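You operate a simulated robot arm through the tools that you are given. There is no shell and no other tool.

The job below is to be done with a simulated robot arm. You get a single attempt, and the scene is never put back.

## Task
Swap the link with the highest kPa for the spare with the same letters, then push 10 ml through.
Fine: old link on the grey mat; meter switched on, orange tap open; use the meter's hand pump. Set down upright: what you pick out.

The check looks at the end state, three seconds after you hand in, the way a careful person would. Anything else that was tipped, shoved, dropped, spilled or broken makes it a failure.

## Robot
A 7-joint arm with a two-finger parallel gripper, fixed in place. Base frame: the origin is on the floor under the middle of its stand, x ahead of it, y to its left, z up. Readings come in cm, degrees, newtons and seconds.
It reaches about 96.4 cm from its shoulder. Its first joint turns from -166.0 to 166.0 degrees. Payload 1.57 kg.
Tool frame: the origin (TCP) lies between the finger pads and is the grasp point; the fingertips stand 3 cm ahead of it; z points along the fingers, y is the line along which they close. Largest opening 11 cm; finger width 2.4, thickness 1.2; the body of the gripper, 4.8 by 11.2 cm, starts 7.8 cm behind the TCP.
Orientation is that of the tool frame in the base frame, as a unit quaternion [x, y, z, w]. With the fingers straight down and closing along the base's y, the tool's x points along the base's -x, its y along +y and its z along -z.

## Interface
- The arm moves only by the tool jog_arm. Its argument "series" is a list of rows, each an object of numbers (a shift or turn left out is 0, a gripper value left out holds the last): "ax", "ay", "az": the turn, a rotation vector about the base's x, y, z in degrees; "tx", "ty", "tz": the shift along the base's x, y, z in cm; "grip": the gripper command, from -1 (fully open) to 1 (shut), values between in proportion. In form: [{"ax": .., "ay": .., "az": .., "tx": .., "ty": .., "tz": .., "grip": ..}, ...]. A call has 1 to 20 rows; each row shifts and turns the commanded pose from where the row before left it. Each row takes 0.2 s and may step no farther than 5 cm and 8.6 degrees from the row before; otherwise, or with a gripper value out of range, the whole call is refused. Where a pose cannot be reached the arm comes as near as it can. A force on the tool above 40 N (or 10 N above the force at the start of the call, whichever is more), or a blocked arm, ends the call early, and 0.2 s more pass. The fingers move at their own pace (about 10.8 cm/s each) and stop on an object; they squeeze with about 41 N. The grip force told is the motor's: it shows also when the fingers shut on nothing. Time passes only in rows, and 0.2 s behind the last, so rows that do not move let the fingers close. It gives the time, the measured TCP pose, the force on the tool (base axes), the opening and the grip force at its end, in the units of the frame above (readings bear some noise), with the torque about the TCP (base axes, N m) and any sound that the robot's microphone picked up.
- Cameras (640 x 400 px; columns grow to the right, rows downward): "scene" is fixed at [40.07, -50.01, 162.62]; the picture's right is [0.99, 0.17, 0.00], its down [0.15, -0.88, -0.44] and it looks along [-0.08, 0.44, -0.90] (base axes); focal length 214 px, centre (320, 200). "wrist" rides on the gripper at [7, 1.6, -14.1] in the tool frame; the picture's right is [-0.23, 0.97, 0.00], its down [-0.86, -0.20, -0.48] and it looks along [-0.47, -0.11, 0.88] (tool axes); focal length 222 px, centre (320, 200). There is no depth. A picture from a camera that has moved, and an enlarged one, comes with that camera's place and axes in the base frame and with its lens.
- grab_frame(camera): a new picture of that camera. No time passes.
- lift_body(by): slides the trunk up (or, below 0, down) by that many cm; the arm rides with it, the base frame stays. It gives what a move gives, with no picture.
- zoom(camera, box): a new picture of the part [left, top, right, bottom] of that camera's present view, enlarged. No time passes.
- job_done(): hands the job in; it is judged then, once.

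Nothing tells you positions but the pictures and the camera data. Unless the task says otherwise, let go and move clear before handing in.

The tools are called after "Call:" by a JSON object that holds its "fn" and its "kwargs". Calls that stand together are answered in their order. jog_arm: Moves the arm, as the interface text tells. Its arguments: {"type":"object","properties":{"series":{"type":"array","items":{"type":"object","properties":{"ax":{"type":"number"},"ay":{"type":"number"},"az":{"type":"number"},"tx":{"type":"number"},"ty":{"type":"number"},"tz":{"type":"number"},"grip":{"type":"number"}}}}},"required":["series"]} The other tools are called the same way: lift_body (by) moves the trunk up or down; grab_frame (camera) takes a picture; zoom (camera, box) takes an enlarged picture of a part of a camera's view; job_done () hands the job in.

At the start:

```text
t: 0.0
eef_pos: [37.5, -33.3, 137.23]
tcp_rot: [-0.001, 1.0, 0.0, 0.0]
contact_force: [0.0, 0.1, 0.0]
wrist_torque: [0.04, 0.01, -0.01]
gripper_width: 10.98
grip_force: 0.0
trunk travel left (down, up): [-52.5, 8.5]
```

scene: 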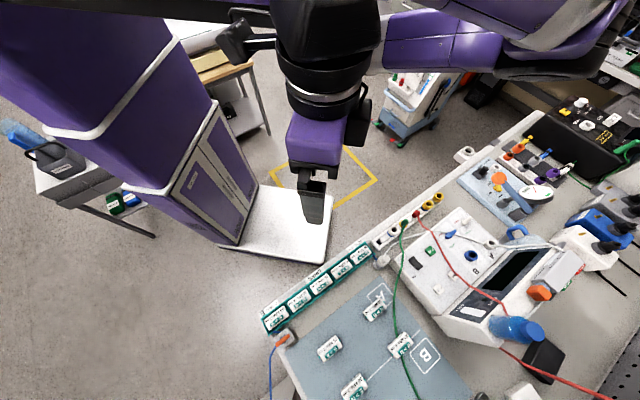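
wrist: 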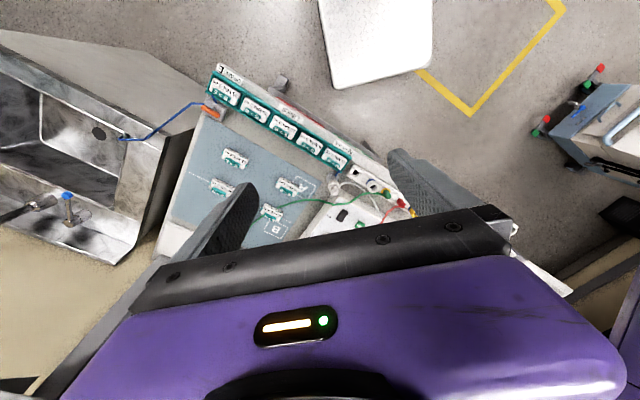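

I see a bench with a teal rack of small white parts, a blue-grey board with links plugged in, a meter and various lab equipment. I'll zoom in on the scene to read the labels before moving anything.

Call:
{"fn": "zoom", "kwargs": {"camera": "scene", "box": [240, 220, 480, 400]}}

Call:
{"fn": "zoom", "kwargs": {"camera": "scene", "box": [370, 180, 610, 330]}}

Call:
{"fn": "zoom", "kwargs": {"camera": "scene", "box": [440, 80, 640, 260]}}

Call:
{"fn": "zoom", "kwargs": {"camera": "wrist", "box": [150, 50, 420, 250]}}

```text
2.22 times, centred on (360, 310) of scene
camera zoom: at [40.07, -50.01, 162.62], right [0.99, 0.17, 0.0], down [0.15, -0.88, -0.44], along [-0.08, 0.44, -0.9], focal length 477 px, centre (231, -44)
```

zoom: 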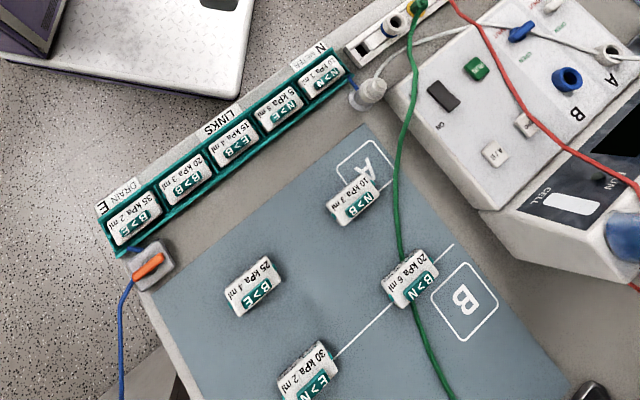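

```text
2.67 times, centred on (490, 255) of scene
camera zoom: at [40.07, -50.01, 162.62], right [0.99, 0.17, 0.0], down [0.15, -0.88, -0.44], along [-0.08, 0.44, -0.9], focal length 572 px, centre (-133, 53)
```

zoom: 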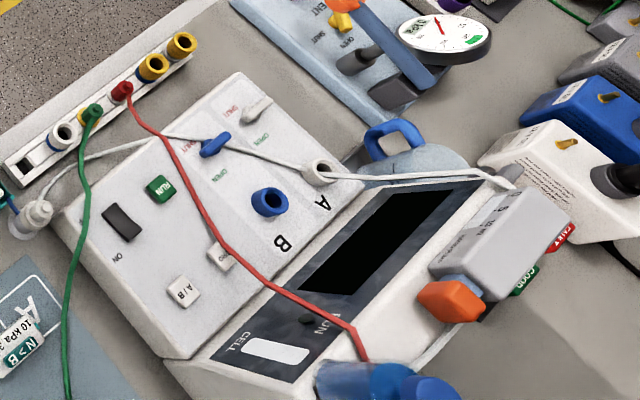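

```text
2.22 times, centred on (540, 170) of scene
camera zoom: at [40.07, -50.01, 162.62], right [0.99, 0.17, 0.0], down [0.15, -0.88, -0.44], along [-0.08, 0.44, -0.9], focal length 477 px, centre (-169, 267)
```

zoom: 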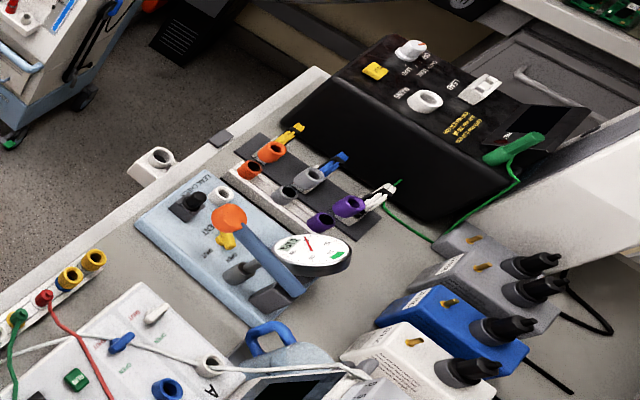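

```text
2.00 times, centred on (285, 150) of wrist
camera zoom: at [30.44, -31.72, 151.4], right [0.23, 0.97, 0.0], down [0.86, -0.2, 0.48], along [0.47, -0.11, -0.88], focal length 444 px, centre (390, 300)
```

zoom: 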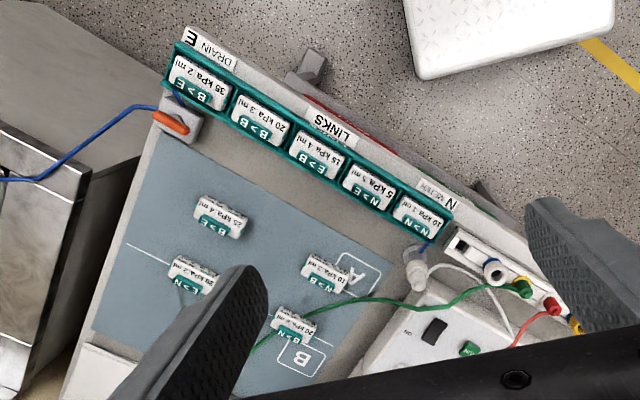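

The bench runs at about 45°, with the rack of five links (drain end E near the robot's side, meter end N beyond). Spares stand on the grey-blue mat. I'll move the wrist camera above the mat at a safe height and look closer.

Call:
{"fn": "jog_arm", "kwargs": {"series": [{"tx": 2, "ty": -4, "tz": -1}, {"tx": 2, "ty": -4, "tz": -1}, {"tx": 2, "ty": -4, "tz": -1}, {"tx": 2, "ty": -3, "tz": -1}, {"tx": 2, "ty": -3, "tz": -2}, {"tx": 2, "ty": -3, "tz": -2}, {"tx": 2, "tz": -2}, {"tx": 2, "tz": -2}]}}

Call:
{"fn": "grab_frame", "kwargs": {"camera": "wrist"}}

Call:
{"fn": "grab_frame", "kwargs": {"camera": "scene"}}

```text
t: 1.8
eef_pos: [53.46, -54.32, 125.05]
tcp_rot: [0.001, 1.0, 0.0, 0.001]
contact_force: [-0.3, -0.2, 0.1]
wrist_torque: [0.02, -0.02, 0.01]
gripper_width: 11.02
grip_force: 0.1
trunk travel left (down, up): [-52.5, 8.5]
```

```text
taken
camera wrist: at [46.49, -52.59, 139.2], right [0.23, 0.97, 0.0], down [0.85, -0.2, 0.48], along [0.47, -0.11, -0.88], focal length 222 px, centre (320, 200)
```

wrist: 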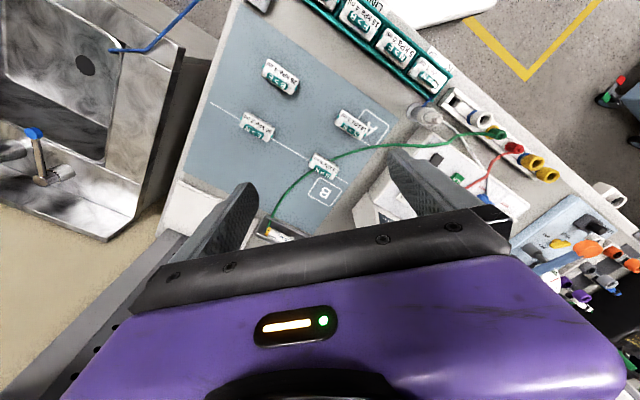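

```text
taken
```

scene: 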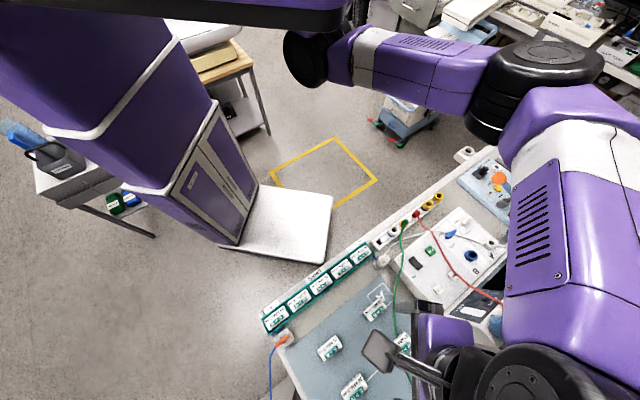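

The wrist view now shows the mat, the four spares, and part of the rack. I'll zoom in to read labels.

Call:
{"fn": "zoom", "kwargs": {"camera": "wrist", "box": [180, 30, 420, 230]}}

Call:
{"fn": "zoom", "kwargs": {"camera": "wrist", "box": [400, 80, 640, 260]}}

Call:
{"fn": "zoom", "kwargs": {"camera": "wrist", "box": [290, 0, 470, 120]}}

```text
2.00 times, centred on (300, 130) of wrist
camera zoom: at [46.49, -52.59, 139.2], right [0.23, 0.97, 0.0], down [0.85, -0.2, 0.48], along [0.47, -0.11, -0.88], focal length 444 px, centre (360, 340)
```

zoom: 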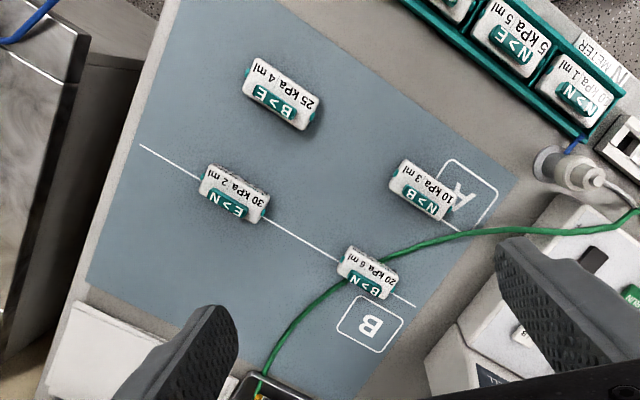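

```text
2.22 times, centred on (520, 170) of wrist
camera zoom: at [46.49, -52.59, 139.2], right [0.23, 0.97, 0.0], down [0.85, -0.2, 0.48], along [0.47, -0.11, -0.88], focal length 494 px, centre (-124, 267)
```

zoom: 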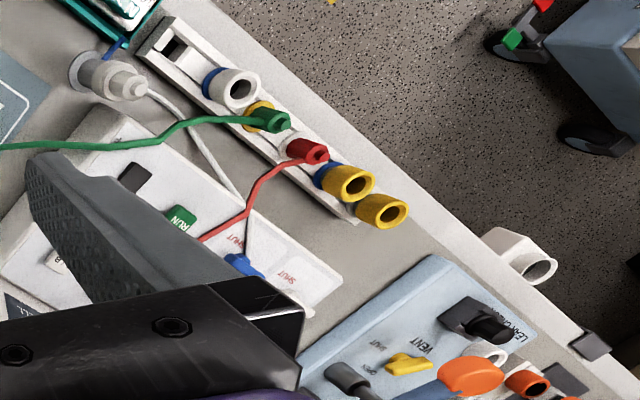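

```text
3.33 times, centred on (380, 60) of wrist
camera zoom: at [46.49, -52.59, 139.2], right [0.23, 0.97, 0.0], down [0.85, -0.2, 0.48], along [0.47, -0.11, -0.88], focal length 740 px, centre (120, 667)
```

zoom: 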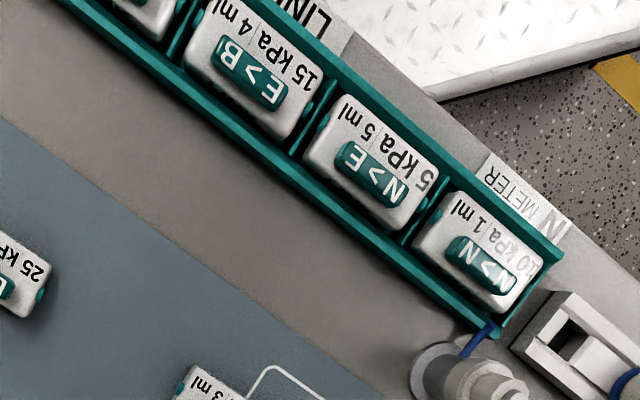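

The rack chain reads N>N, N>E, E>B, B>B, B>E, with the 35 kPa B>E link at the drain end. The spare B>E (25 kPa, 4 ml) stands on the mat in the same orientation. Now I'll look at the instrument and other equipment.

Call:
{"fn": "jog_arm", "kwargs": {"series": [{"tx": 2.5, "ty": 3}, {"tx": 2.5, "ty": 3}, {"tx": 2.5, "ty": 3}, {"tx": 2.5, "ty": 3}, {"tx": 2.5, "ty": 3}, {"tx": 2.5, "ty": 3}, {"tx": 2.5, "ty": 2}, {"tx": 2.5, "ty": 1}]}}

Call:
{"fn": "grab_frame", "kwargs": {"camera": "wrist"}}

Call:
{"fn": "zoom", "kwargs": {"camera": "wrist", "box": [160, 20, 400, 220]}}

Call:
{"fn": "zoom", "kwargs": {"camera": "wrist", "box": [380, 40, 640, 240]}}

```text
t: 3.6
eef_pos: [73.33, -33.42, 125.16]
tcp_rot: [-0.001, 1.0, 0.0, 0.0]
contact_force: [0.3, -0.3, -0.2]
wrist_torque: [0.01, 0.0, -0.01]
gripper_width: 10.99
grip_force: 0.1
trunk travel left (down, up): [-52.5, 8.5]
```

```text
taken
camera wrist: at [66.44, -31.75, 139.42], right [0.23, 0.97, 0.0], down [0.86, -0.2, 0.48], along [0.47, -0.11, -0.88], focal length 222 px, centre (320, 200)
```

wrist: 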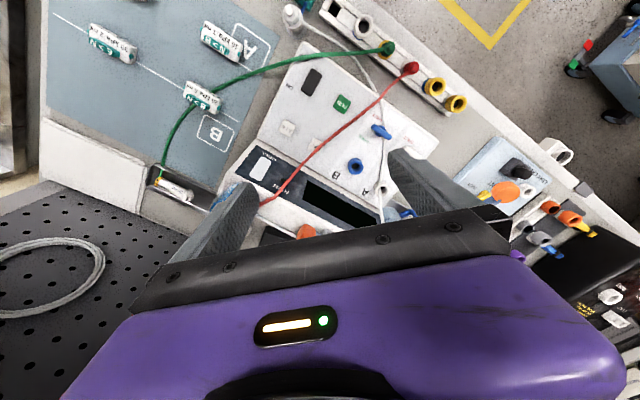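

```text
2.00 times, centred on (280, 120) of wrist
camera zoom: at [66.44, -31.75, 139.42], right [0.23, 0.97, 0.0], down [0.86, -0.2, 0.48], along [0.47, -0.11, -0.88], focal length 444 px, centre (400, 360)
```

zoom: 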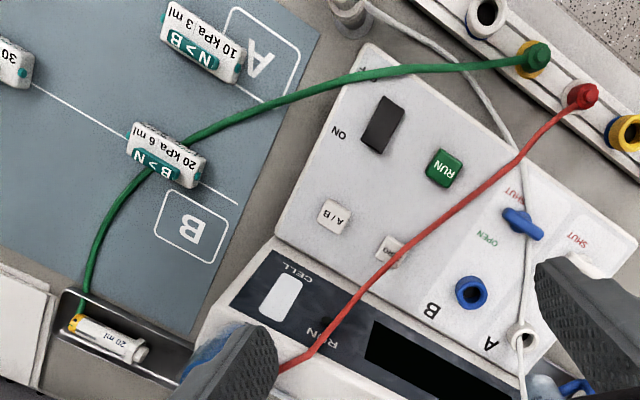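

```text
2.00 times, centred on (510, 140) of wrist
camera zoom: at [66.44, -31.75, 139.42], right [0.23, 0.97, 0.0], down [0.86, -0.2, 0.48], along [0.47, -0.11, -0.88], focal length 444 px, centre (-60, 320)
```

zoom: 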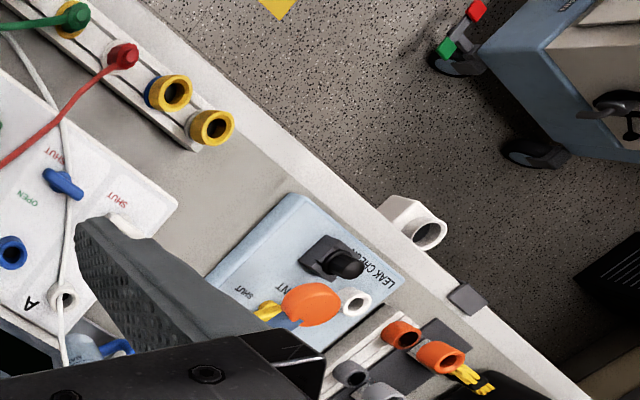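

The white instrument has an ON rocker, RUN button, A/B button and two taps (A white, B blue), with a white tube from A to the rack's N end. I'll rotate the wrist 45° to match the bench and move further for a better view of the remaining parts.

Call:
{"fn": "jog_arm", "kwargs": {"series": [{"az": 8, "tx": 1.5, "ty": -1}, {"az": 8, "tx": 1.5, "ty": -1}, {"az": 8, "tx": 1.5, "ty": -1}, {"az": 8, "tx": 1.5, "ty": -1}, {"az": 8, "tx": 1.5, "ty": 0}, {"az": 5, "tx": 1.5}, {"tx": 1.5}, {"tx": 1.5}]}}

Call:
{"fn": "grab_frame", "kwargs": {"camera": "wrist"}}

Call:
{"fn": "zoom", "kwargs": {"camera": "wrist", "box": [160, 0, 400, 200]}}

Call:
{"fn": "zoom", "kwargs": {"camera": "wrist", "box": [380, 0, 640, 200]}}

```text
t: 5.4
eef_pos: [85.33, -37.27, 125.15]
tcp_rot: [-0.383, 0.924, 0.0, 0.0]
contact_force: [0.1, -0.8, 0.7]
wrist_torque: [-0.04, -0.01, 0.01]
gripper_width: 11.0
grip_force: 0.0
trunk travel left (down, up): [-52.5, 8.5]
```

```text
taken
camera wrist: at [79.37, -40.97, 139.43], right [-0.53, 0.85, 0.0], down [0.74, 0.47, 0.48], along [0.41, 0.25, -0.88], focal length 222 px, centre (320, 200)
```

wrist: 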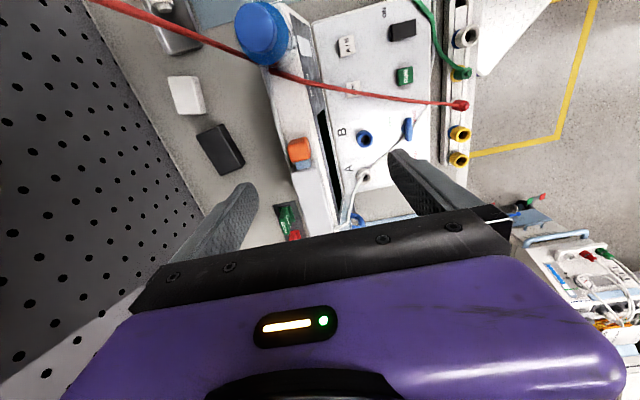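

```text
2.00 times, centred on (280, 100) of wrist
camera zoom: at [79.37, -40.97, 139.43], right [-0.53, 0.85, 0.0], down [0.74, 0.47, 0.48], along [0.41, 0.25, -0.88], focal length 444 px, centre (400, 400)
```

zoom: 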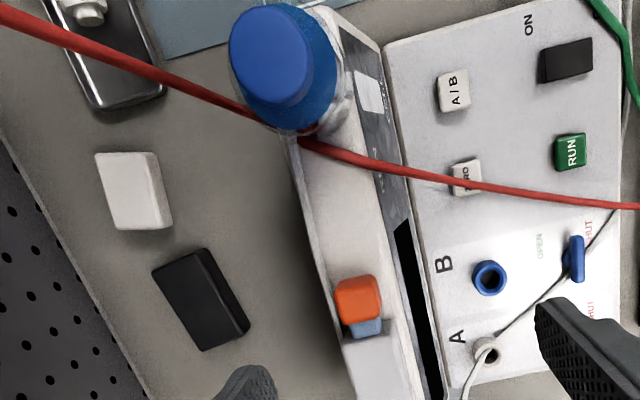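

```text
2.00 times, centred on (510, 100) of wrist
camera zoom: at [79.37, -40.97, 139.43], right [-0.53, 0.85, 0.0], down [0.74, 0.47, 0.48], along [0.41, 0.25, -0.88], focal length 444 px, centre (-60, 400)
```

zoom: 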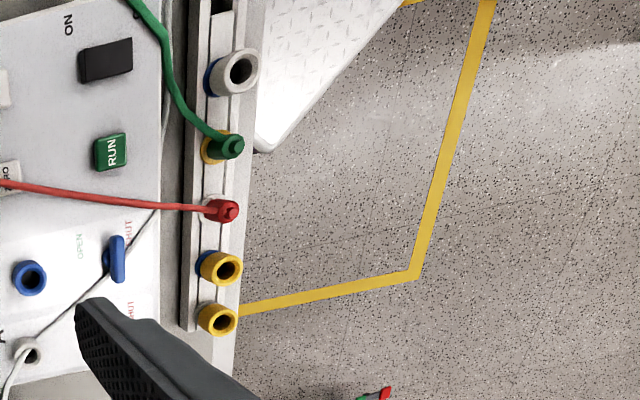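

Next I'll move further along the bench to view the display side, the grey device with the orange nozzle and the leak check panel.

Call:
{"fn": "jog_arm", "kwargs": {"series": [{"tx": 2, "ty": 2}, {"tx": 2, "ty": 2}, {"tx": 2, "ty": 2}, {"tx": 2, "ty": 2}, {"tx": 2, "ty": 2}, {"tx": 2, "ty": 2}]}}

Call:
{"fn": "grab_frame", "kwargs": {"camera": "wrist"}}

Call:
{"fn": "zoom", "kwargs": {"camera": "wrist", "box": [200, 0, 440, 200]}}

Call:
{"fn": "zoom", "kwargs": {"camera": "wrist", "box": [400, 40, 640, 240]}}

```text
t: 6.8
eef_pos: [97.13, -25.35, 125.15]
tcp_rot: [-0.382, 0.924, 0.001, 0.001]
contact_force: [-0.1, 0.6, 0.0]
wrist_torque: [-0.02, -0.02, 0.0]
gripper_width: 11.0
grip_force: 0.0
trunk travel left (down, up): [-52.5, 8.5]
```

```text
taken
camera wrist: at [91.09, -29.12, 139.37], right [-0.53, 0.85, 0.0], down [0.75, 0.46, 0.48], along [0.41, 0.25, -0.88], focal length 222 px, centre (320, 200)
```

wrist: 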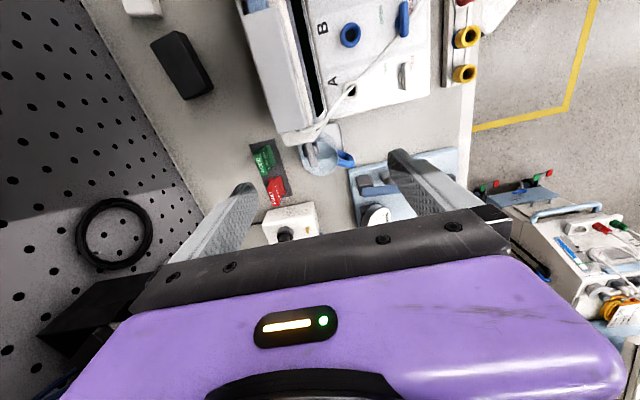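

```text
2.00 times, centred on (320, 100) of wrist
camera zoom: at [91.09, -29.12, 139.37], right [-0.53, 0.85, 0.0], down [0.75, 0.46, 0.48], along [0.41, 0.25, -0.88], focal length 444 px, centre (320, 400)
```

zoom: 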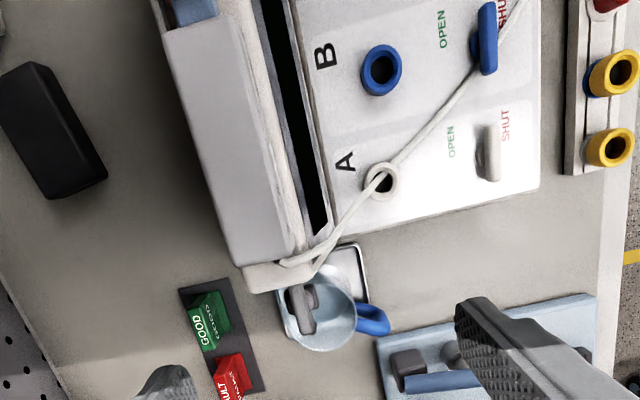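

```text
2.00 times, centred on (520, 140) of wrist
camera zoom: at [91.09, -29.12, 139.37], right [-0.53, 0.85, 0.0], down [0.75, 0.46, 0.48], along [0.41, 0.25, -0.88], focal length 444 px, centre (-80, 320)
```

zoom: 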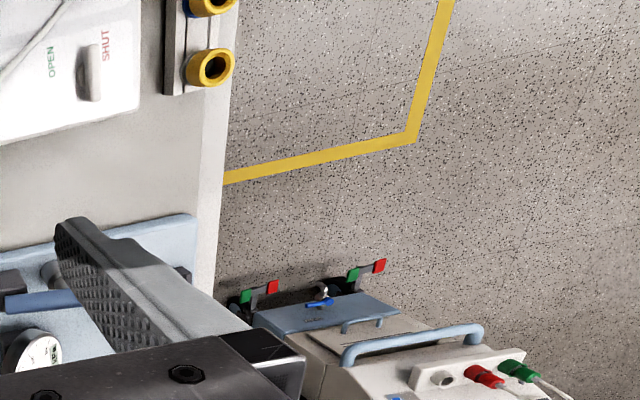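

I'll turn the wrist another 90° so the camera is on the far side of the bench looking back toward the robot, where the labels and the display should read upright.

Call:
{"fn": "jog_arm", "kwargs": {"series": [{"az": 8, "tx": -1, "ty": -1}, {"az": 8, "tx": -1, "ty": -1}, {"az": 8, "tx": -1, "ty": -1}, {"az": 8, "tx": -1, "ty": -1}, {"az": 8, "tx": -1, "ty": -1}, {"az": 8, "tx": -1, "ty": -1}, {"az": 8, "tx": -1, "ty": -1}, {"az": 8, "tx": -1, "ty": -1}, {"az": 8, "tx": -1, "ty": -1}, {"az": 8, "tx": -1, "ty": -1}, {"az": 8, "ty": -2}, {"az": 2, "ty": -2}]}}

Call:
{"fn": "grab_frame", "kwargs": {"camera": "wrist"}}

Call:
{"fn": "grab_frame", "kwargs": {"camera": "scene"}}

```text
t: 9.4
eef_pos: [87.26, -38.17, 125.17]
tcp_rot: [0.922, -0.387, -0.003, -0.002]
contact_force: [-8.9, 5.5, 5.1]
wrist_torque: [-1.13, -1.38, -0.28]
gripper_width: 10.99
grip_force: 0.1
trunk travel left (down, up): [-52.5, 8.5]
stopped in row 12: the force on the tool passed its limit at 57 N (the readings are from after the stop); the commanded pose is now the measured one
```

```text
taken
camera wrist: at [91.01, -44.42, 139.37], right [-0.85, -0.52, 0.0], down [-0.45, 0.75, 0.48], along [-0.25, 0.41, -0.87], focal length 222 px, centre (320, 200)
```

wrist: 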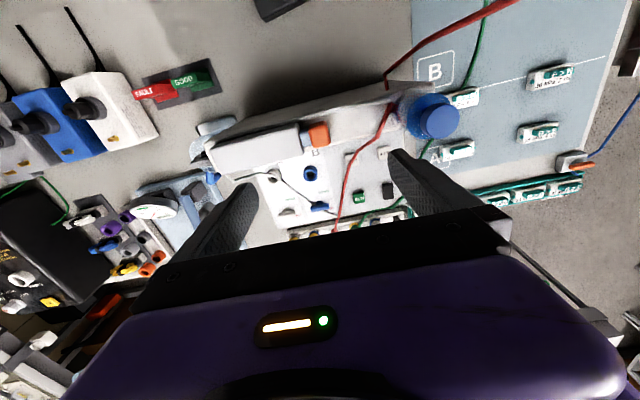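

```text
taken
```

scene: 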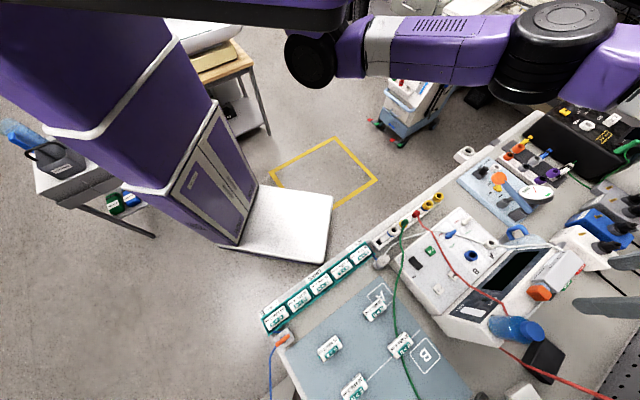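

The hand touched something on the far side, most likely the pegboard wall behind the bench. I'll back off toward the robot first.

Call:
{"fn": "jog_arm", "kwargs": {"series": [{"tx": -1.5, "ty": 1.5}, {"tx": -1.5, "ty": 1.5}, {"tx": -1.5, "ty": 1.5}]}}

Call:
{"fn": "grab_frame", "kwargs": {"camera": "wrist"}}

Call:
{"fn": "zoom", "kwargs": {"camera": "wrist", "box": [180, 40, 480, 240]}}

Call:
{"fn": "zoom", "kwargs": {"camera": "scene", "box": [440, 220, 640, 400]}}

```text
t: 10.2
eef_pos: [82.82, -33.66, 125.17]
tcp_rot: [0.922, -0.387, -0.004, -0.001]
contact_force: [0.2, -0.8, -0.3]
wrist_torque: [0.04, -0.02, 0.0]
gripper_width: 10.99
grip_force: 0.0
trunk travel left (down, up): [-52.5, 8.5]
```

```text
taken
camera wrist: at [86.61, -39.93, 139.27], right [-0.85, -0.52, 0.0], down [-0.45, 0.75, 0.49], along [-0.25, 0.41, -0.87], focal length 222 px, centre (320, 200)
```

wrist: 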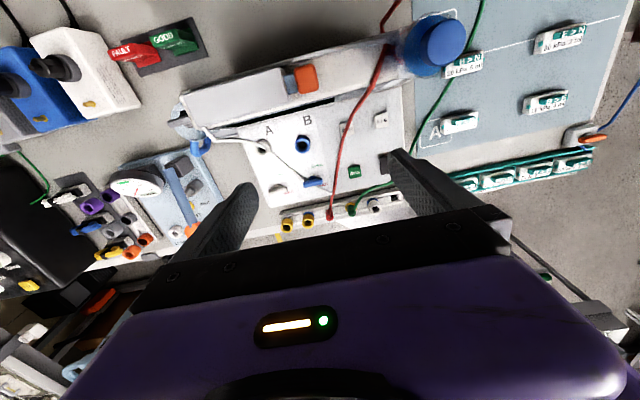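

```text
2.00 times, centred on (330, 140) of wrist
camera zoom: at [86.61, -39.93, 139.27], right [-0.85, -0.52, 0.0], down [-0.45, 0.75, 0.49], along [-0.25, 0.41, -0.87], focal length 444 px, centre (300, 320)
```

zoom: 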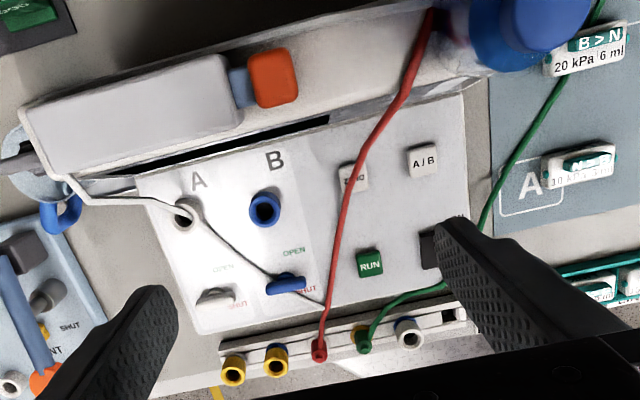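

```text
2.22 times, centred on (540, 310) of scene
camera zoom: at [40.07, -50.01, 162.62], right [0.99, 0.17, 0.0], down [0.15, -0.88, -0.44], along [-0.08, 0.44, -0.9], focal length 477 px, centre (-169, -44)
```

zoom: 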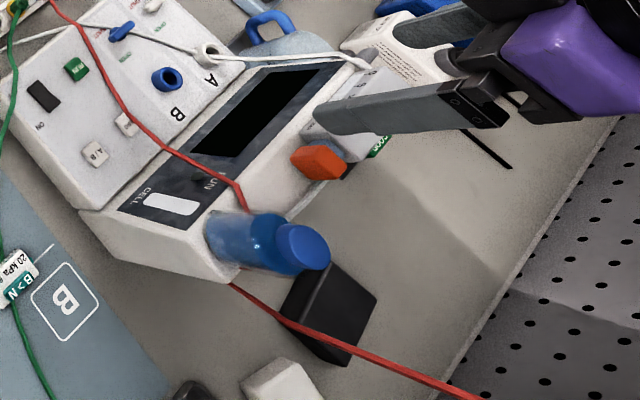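

The labels read upright from the robot's side. I see a meter with a blue plunger at its corner, and a grey barrel with an orange knob lying along its far edge. I'll zoom in on those and the other gear.

Call:
{"fn": "zoom", "kwargs": {"camera": "wrist", "box": [160, 50, 340, 200]}}

Call:
{"fn": "zoom", "kwargs": {"camera": "wrist", "box": [0, 0, 220, 180]}}

Call:
{"fn": "zoom", "kwargs": {"camera": "wrist", "box": [0, 120, 240, 300]}}

Call:
{"fn": "zoom", "kwargs": {"camera": "wrist", "box": [360, 0, 640, 200]}}

Call:
{"fn": "zoom", "kwargs": {"camera": "scene", "box": [470, 90, 640, 240]}}

```text
2.67 times, centred on (250, 125) of wrist
camera zoom: at [86.61, -39.93, 139.27], right [-0.85, -0.52, 0.0], down [-0.45, 0.75, 0.49], along [-0.25, 0.41, -0.87], focal length 592 px, centre (507, 400)
```

zoom: 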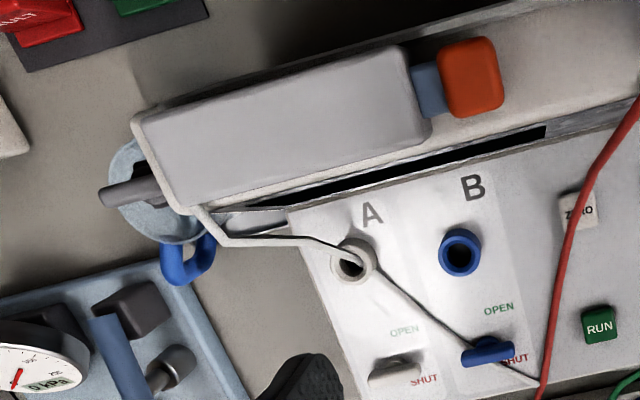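

```text
2.22 times, centred on (110, 90) of wrist
camera zoom: at [86.61, -39.93, 139.27], right [-0.85, -0.52, 0.0], down [-0.45, 0.75, 0.49], along [-0.25, 0.41, -0.87], focal length 494 px, centre (787, 444)
```

zoom: 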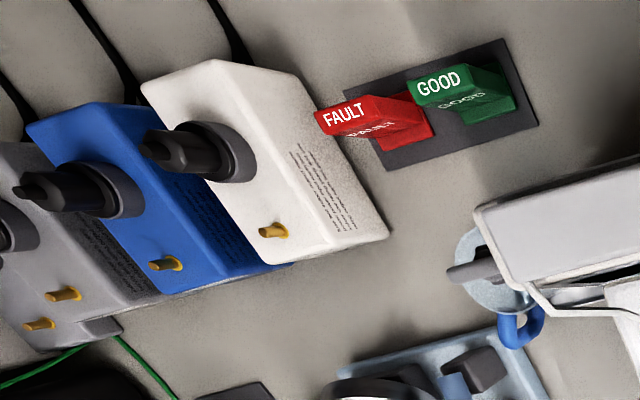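

```text
2.22 times, centred on (120, 210) of wrist
camera zoom: at [86.61, -39.93, 139.27], right [-0.85, -0.52, 0.0], down [-0.45, 0.75, 0.49], along [-0.25, 0.41, -0.87], focal length 494 px, centre (764, 178)
```

zoom: 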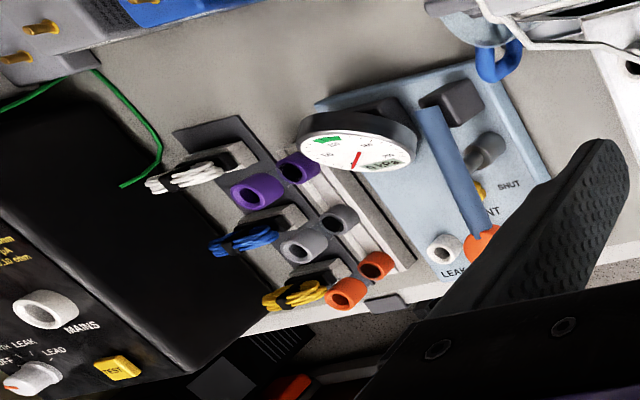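

```text
2.00 times, centred on (500, 100) of wrist
camera zoom: at [86.61, -39.93, 139.27], right [-0.85, -0.52, 0.0], down [-0.45, 0.75, 0.49], along [-0.25, 0.41, -0.87], focal length 444 px, centre (-40, 400)
```

zoom: 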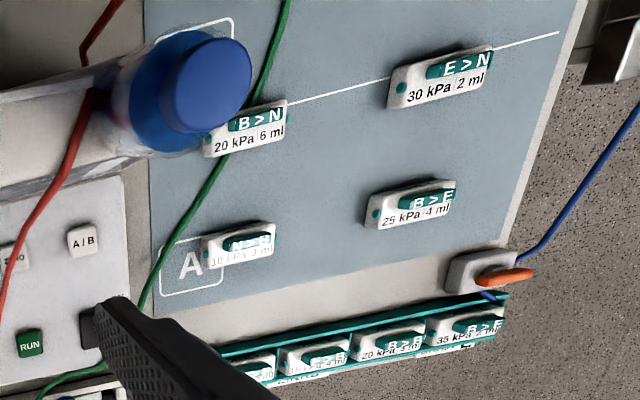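

```text
2.67 times, centred on (555, 165) of scene
camera zoom: at [40.07, -50.01, 162.62], right [0.99, 0.17, 0.0], down [0.15, -0.88, -0.44], along [-0.08, 0.44, -0.9], focal length 572 px, centre (-307, 293)
```

zoom: 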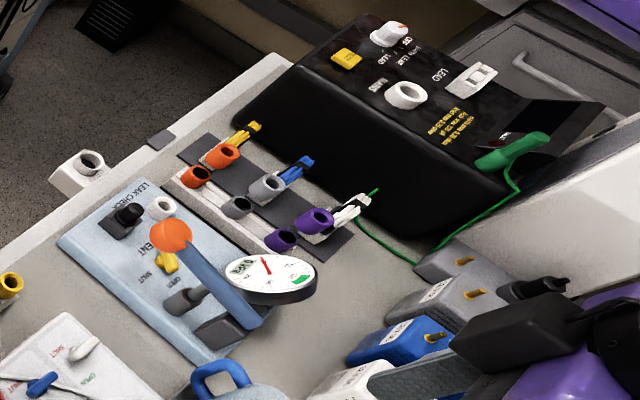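

The meter appears off (black display), and the orange tap sits at the drain end of the rack. I'll move over the rack's drain end for close-up views of the link, the slot and the tap.

Call:
{"fn": "jog_arm", "kwargs": {"series": [{"tx": -4, "ty": -1}, {"tx": -4, "ty": -1}, {"tx": -4, "ty": -1}, {"tx": -4, "ty": -1}, {"tx": -4, "ty": -1}, {"tx": -4, "ty": -1, "tz": -1}, {"tx": -4, "ty": -1, "tz": -1}, {"tx": -4, "ty": -1, "tz": -1}, {"tx": -4, "ty": -1, "tz": -1}, {"tx": -4, "ty": -1, "tz": -1}, {"tx": -4, "ty": -1, "tz": -1}, {"tx": -4, "ty": -1, "tz": -1}]}}

Call:
{"fn": "grab_frame", "kwargs": {"camera": "wrist"}}

Call:
{"fn": "zoom", "kwargs": {"camera": "wrist", "box": [220, 60, 420, 220]}}

Call:
{"fn": "grab_frame", "kwargs": {"camera": "scene"}}

```text
t: 12.8
eef_pos: [34.51, -45.73, 117.98]
tcp_rot: [0.922, -0.387, -0.004, -0.002]
contact_force: [0.7, 0.8, -0.4]
wrist_torque: [-0.05, 0.01, 0.02]
gripper_width: 11.02
grip_force: 0.1
trunk travel left (down, up): [-52.5, 8.5]
```

```text
taken
camera wrist: at [38.3, -51.89, 132.14], right [-0.85, -0.52, 0.0], down [-0.45, 0.75, 0.49], along [-0.25, 0.41, -0.87], focal length 222 px, centre (320, 200)
```

wrist: 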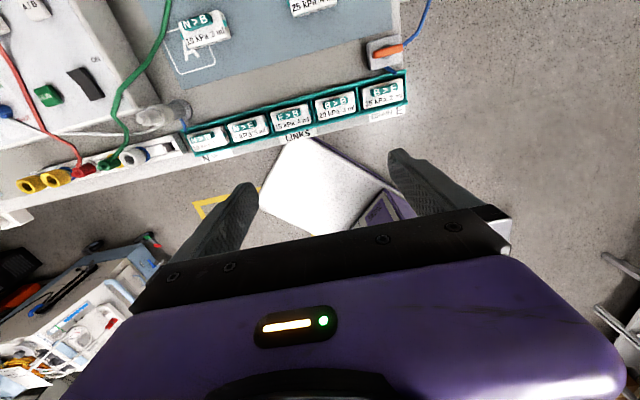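

```text
2.50 times, centred on (320, 140) of wrist
camera zoom: at [38.3, -51.89, 132.14], right [-0.85, -0.52, 0.0], down [-0.45, 0.75, 0.49], along [-0.25, 0.41, -0.87], focal length 555 px, centre (320, 350)
```

zoom: 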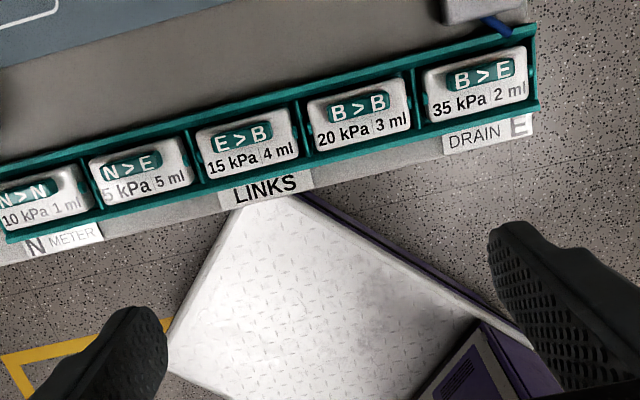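

```text
taken
```

scene: 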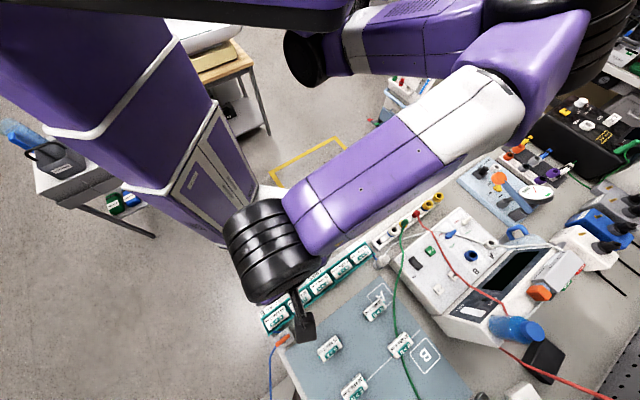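

The rack reads clearly: 35 kPa B>E at the drain end is the highest. I'll go lower above it to see the slot walls, the link shape and the orange tap's markings.

Call:
{"fn": "jog_arm", "kwargs": {"series": [{"tx": -2, "ty": -1, "tz": -2}, {"tx": -2, "ty": -1, "tz": -2}, {"tx": -2, "ty": -1, "tz": -2}, {"tx": -2, "ty": -1, "tz": -2}, {"tx": 0, "ty": -1, "tz": -2}]}}

Call:
{"fn": "grab_frame", "kwargs": {"camera": "wrist"}}

Call:
{"fn": "zoom", "kwargs": {"camera": "wrist", "box": [220, 20, 420, 180]}}

```text
t: 14.0
eef_pos: [26.6, -50.88, 107.97]
tcp_rot: [0.922, -0.387, -0.004, -0.002]
contact_force: [0.8, -0.2, 0.3]
wrist_torque: [0.0, 0.01, 0.03]
gripper_width: 10.99
grip_force: 0.1
trunk travel left (down, up): [-52.5, 8.5]
```

```text
taken
camera wrist: at [30.37, -57.06, 122.16], right [-0.85, -0.52, 0.0], down [-0.45, 0.75, 0.49], along [-0.25, 0.41, -0.87], focal length 222 px, centre (320, 200)
```

wrist: 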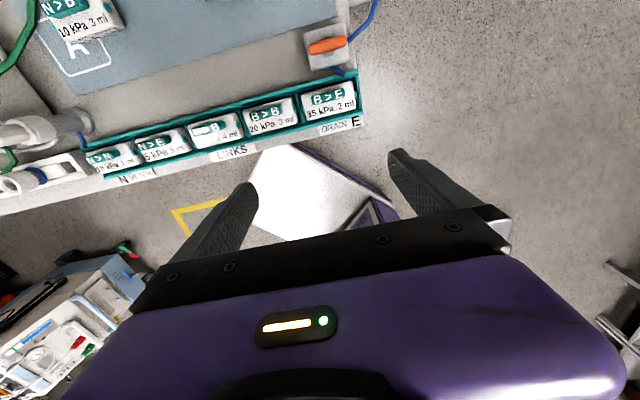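

```text
2.50 times, centred on (320, 100) of wrist
camera zoom: at [30.37, -57.06, 122.16], right [-0.85, -0.52, 0.0], down [-0.45, 0.75, 0.49], along [-0.25, 0.41, -0.87], focal length 555 px, centre (320, 450)
```

zoom: 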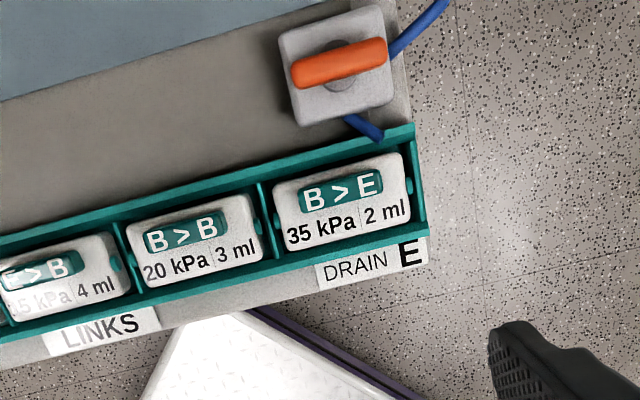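

I'll tilt the wrist to get an oblique view of the rack, links and tap so I can judge heights and how the links can be gripped.

Call:
{"fn": "jog_arm", "kwargs": {"series": [{"ax": 5.5, "ay": 5.5, "tx": 1, "ty": -1}, {"ax": 5.5, "ay": 5.5, "tx": 1, "ty": -1}, {"ax": 5.5, "ay": 5.5, "tx": 1, "ty": -1}, {"ax": 5.5, "ay": 5.5, "tx": 1, "ty": -1}, {"ax": 5.5, "ay": 5.5, "tx": 1, "ty": -1}]}}

Call:
{"fn": "grab_frame", "kwargs": {"camera": "wrist"}}

Call:
{"fn": "zoom", "kwargs": {"camera": "wrist", "box": [220, 0, 420, 160]}}

```text
t: 15.2
eef_pos: [31.69, -55.93, 108.11]
tcp_rot: [0.868, -0.365, -0.312, -0.128]
contact_force: [0.4, 0.1, 0.6]
wrist_torque: [-0.05, 0.01, -0.01]
gripper_width: 10.99
grip_force: 0.1
trunk travel left (down, up): [-52.5, 8.5]
```

```text
taken
camera wrist: at [40.71, -67.25, 114.63], right [-0.82, -0.56, 0.15], down [-0.1, 0.4, 0.91], along [-0.57, 0.73, -0.38], focal length 222 px, centre (320, 200)
```

wrist: 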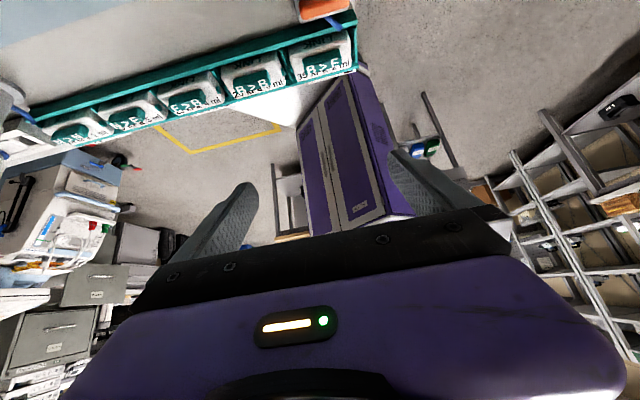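

```text
2.50 times, centred on (320, 80) of wrist
camera zoom: at [40.71, -67.25, 114.63], right [-0.82, -0.56, 0.15], down [-0.1, 0.4, 0.91], along [-0.57, 0.73, -0.38], focal length 555 px, centre (320, 500)
```

zoom: 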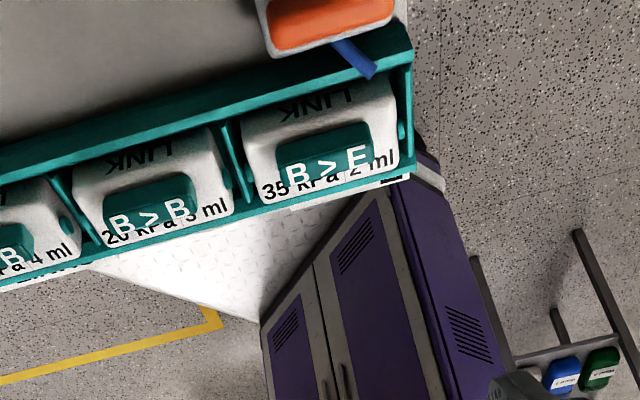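

The links have a raised teal tab on top of a white body. I'll swing the camera round (keeping the tilt) so that it looks along the bench across the mat, to see the spare from the side.

Call:
{"fn": "jog_arm", "kwargs": {"series": [{"az": -8, "tz": 1}, {"az": -8, "tz": 1}, {"az": -8, "tx": 0.7, "ty": -1}, {"az": -8, "tx": 0.7, "ty": -1}, {"az": -8, "tx": 0.7, "ty": -1}, {"az": -8, "tx": 0.7, "ty": -1}, {"az": -8, "tx": 0.7, "ty": -1}, {"az": -8, "tx": 0.7, "ty": -1}, {"az": -8, "tx": 0.7, "ty": -1}, {"az": -8, "tx": 0.7, "ty": -1}, {"az": -8, "tx": 0.7, "ty": -1}, {"az": -4, "tx": 0.7, "ty": -1}]}}

Call:
{"fn": "grab_frame", "kwargs": {"camera": "wrist"}}

Call:
{"fn": "zoom", "kwargs": {"camera": "wrist", "box": [220, 0, 420, 160]}}

```text
t: 17.8
eef_pos: [38.88, -61.24, 111.02]
tcp_rot: [-0.34, 0.878, 0.125, 0.314]
contact_force: [0.7, 0.0, -0.7]
wrist_torque: [0.0, -0.01, 0.01]
gripper_width: 10.98
grip_force: 0.1
out of reach, approached as far as the arm can: row 4, 5, 6, 7, 9
trunk travel left (down, up): [-52.5, 8.5]
```

```text
taken
camera wrist: at [27.26, -69.73, 117.56], right [-0.53, 0.84, 0.15], down [0.4, 0.09, 0.91], along [0.75, 0.54, -0.38], focal length 222 px, centre (320, 200)
```

wrist: 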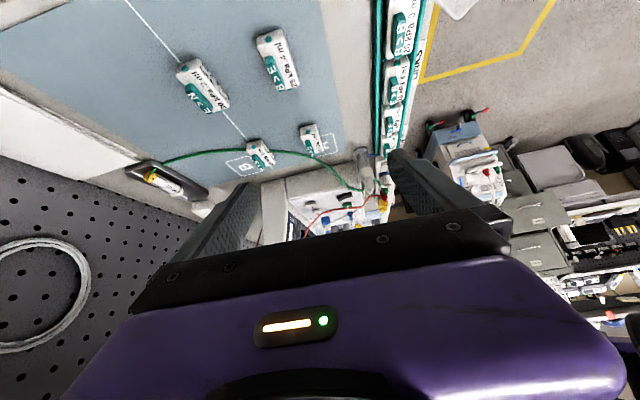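

```text
2.50 times, centred on (320, 80) of wrist
camera zoom: at [27.26, -69.73, 117.56], right [-0.53, 0.84, 0.15], down [0.4, 0.09, 0.91], along [0.75, 0.54, -0.38], focal length 555 px, centre (320, 500)
```

zoom: 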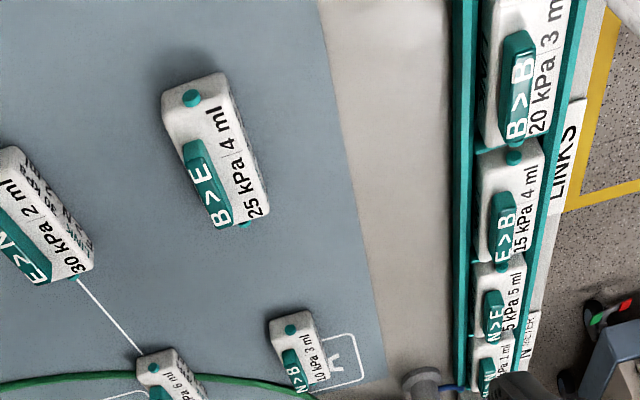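

Now I can see the links' shape: white body, teal nubs on the ends, raised teal tab on top. I'll zoom further for measurements.

Call:
{"fn": "zoom", "kwargs": {"camera": "wrist", "box": [240, 10, 320, 110]}}

Call:
{"fn": "zoom", "kwargs": {"camera": "wrist", "box": [350, 0, 450, 160]}}

Call:
{"fn": "zoom", "kwargs": {"camera": "wrist", "box": [100, 140, 260, 240]}}

Call:
{"fn": "zoom", "kwargs": {"camera": "wrist", "box": [250, 140, 410, 240]}}

```text
4.00 times, centred on (280, 60) of wrist
camera zoom: at [27.26, -69.73, 117.56], right [-0.53, 0.84, 0.15], down [0.4, 0.09, 0.91], along [0.75, 0.54, -0.38], focal length 888 px, centre (480, 760)
```

zoom: 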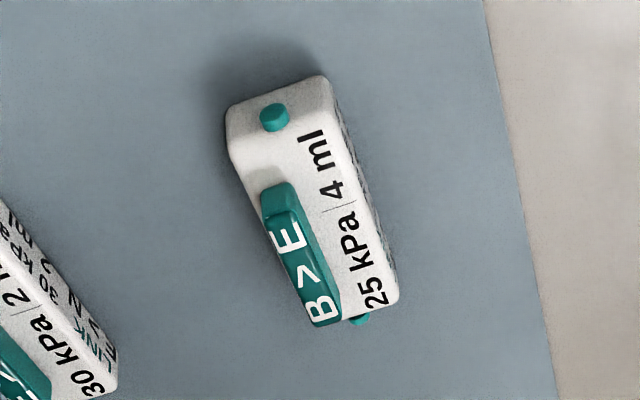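

```text
2.50 times, centred on (400, 80) of wrist
camera zoom: at [27.26, -69.73, 117.56], right [-0.53, 0.84, 0.15], down [0.4, 0.09, 0.91], along [0.75, 0.54, -0.38], focal length 555 px, centre (120, 500)
```

zoom: 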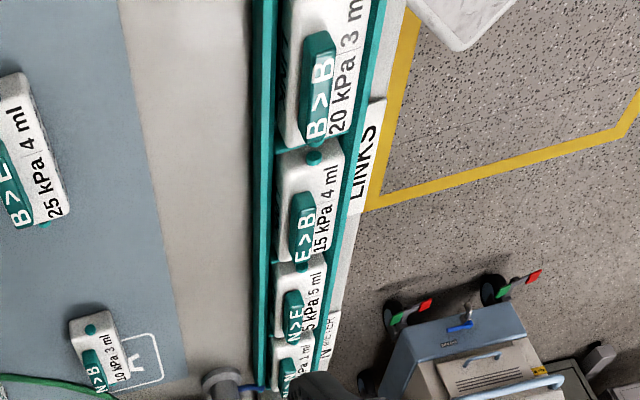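

```text
4.00 times, centred on (180, 190) of wrist
camera zoom: at [27.26, -69.73, 117.56], right [-0.53, 0.84, 0.15], down [0.4, 0.09, 0.91], along [0.75, 0.54, -0.38], focal length 888 px, centre (880, 240)
```

zoom: 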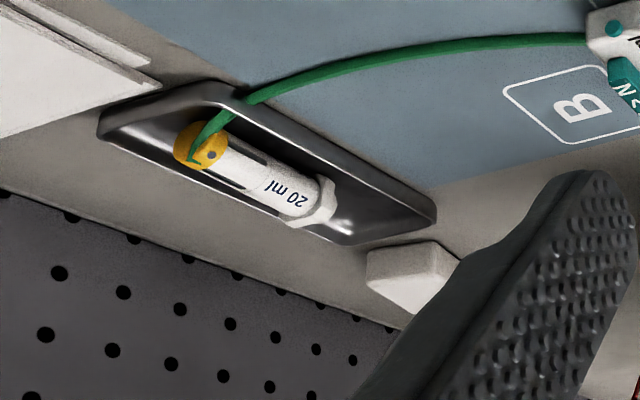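

```text
4.00 times, centred on (330, 190) of wrist
camera zoom: at [27.26, -69.73, 117.56], right [-0.53, 0.84, 0.15], down [0.4, 0.09, 0.91], along [0.75, 0.54, -0.38], focal length 888 px, centre (280, 240)
```

zoom: 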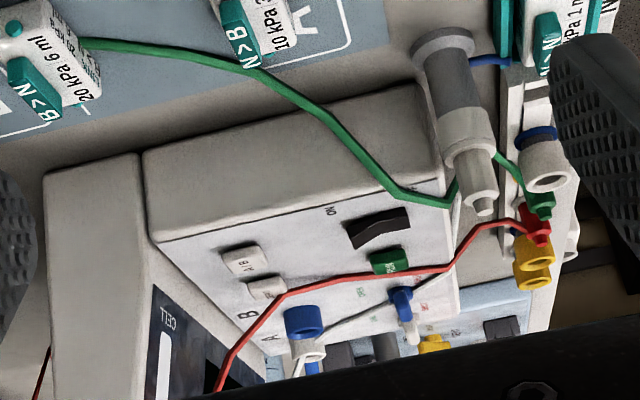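

I can see a stand with a nozzle at the N end, a syringe in a tray (green tube), and the meter. Now I'll swing round to the robot's side to look obliquely at the meter's panel, taps, and pumps.

Call:
{"fn": "jog_arm", "kwargs": {"series": [{"az": -4, "tz": 2}, {"az": -7, "tx": 2, "ty": 3.4, "tz": 1}, {"az": -7, "tx": 2, "ty": 3.4, "tz": 1}, {"az": -7, "tx": 2, "ty": 3.4, "tz": 1}, {"az": -7, "tx": 2, "ty": 3.4}, {"az": -7, "tx": 2, "ty": 3.4}, {"az": -7, "tx": 2, "ty": 3.4}, {"az": -7, "tx": 2, "ty": 3.4}, {"az": -7, "tx": 2, "ty": 3.4}, {"az": -7, "tx": 2, "ty": 3.4}, {"az": -7, "tx": 2, "ty": 3.4}, {"az": -7, "tx": 2, "ty": 3.4}, {"az": -7, "tx": 2, "ty": 3.4}, {"az": -2, "tx": 2, "ty": 1}]}}

Call:
{"fn": "grab_frame", "kwargs": {"camera": "wrist"}}

Call:
{"fn": "grab_frame", "kwargs": {"camera": "scene"}}

```text
t: 21.0
eef_pos: [66.75, -26.01, 116.02]
tcp_rot: [0.405, 0.85, -0.145, 0.304]
contact_force: [0.8, -0.6, -0.6]
wrist_torque: [0.01, 0.02, -0.03]
gripper_width: 11.02
grip_force: 0.0
out of reach, approached as far as the arm can: row 10, 11, 12
trunk travel left (down, up): [-52.5, 8.5]
stopped in row 14: the arm was blocked; the commanded pose is now the measured one
```

```text
taken
camera wrist: at [59.02, -13.76, 122.59], right [0.87, 0.48, 0.14], down [0.07, -0.4, 0.91], along [0.49, -0.78, -0.38], focal length 222 px, centre (320, 200)
```

wrist: 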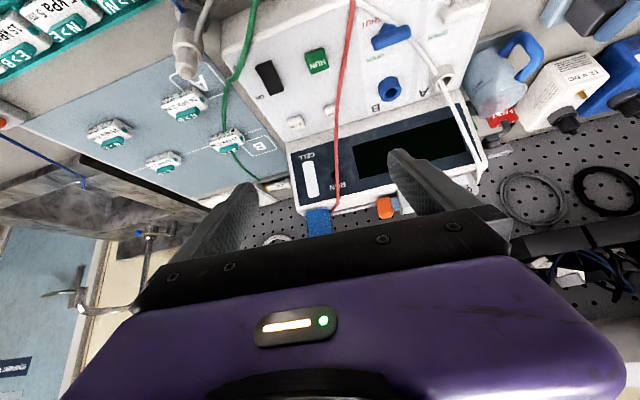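

```text
taken
```

scene: 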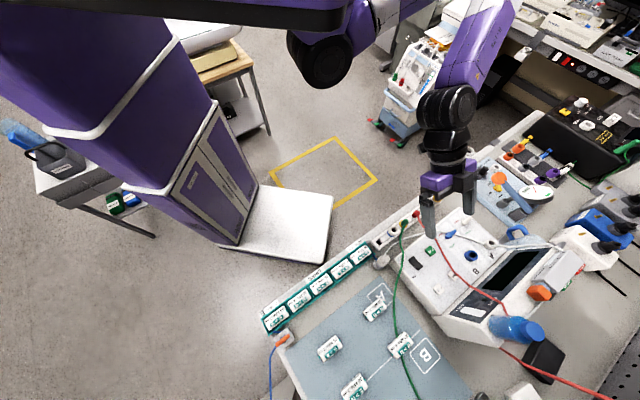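

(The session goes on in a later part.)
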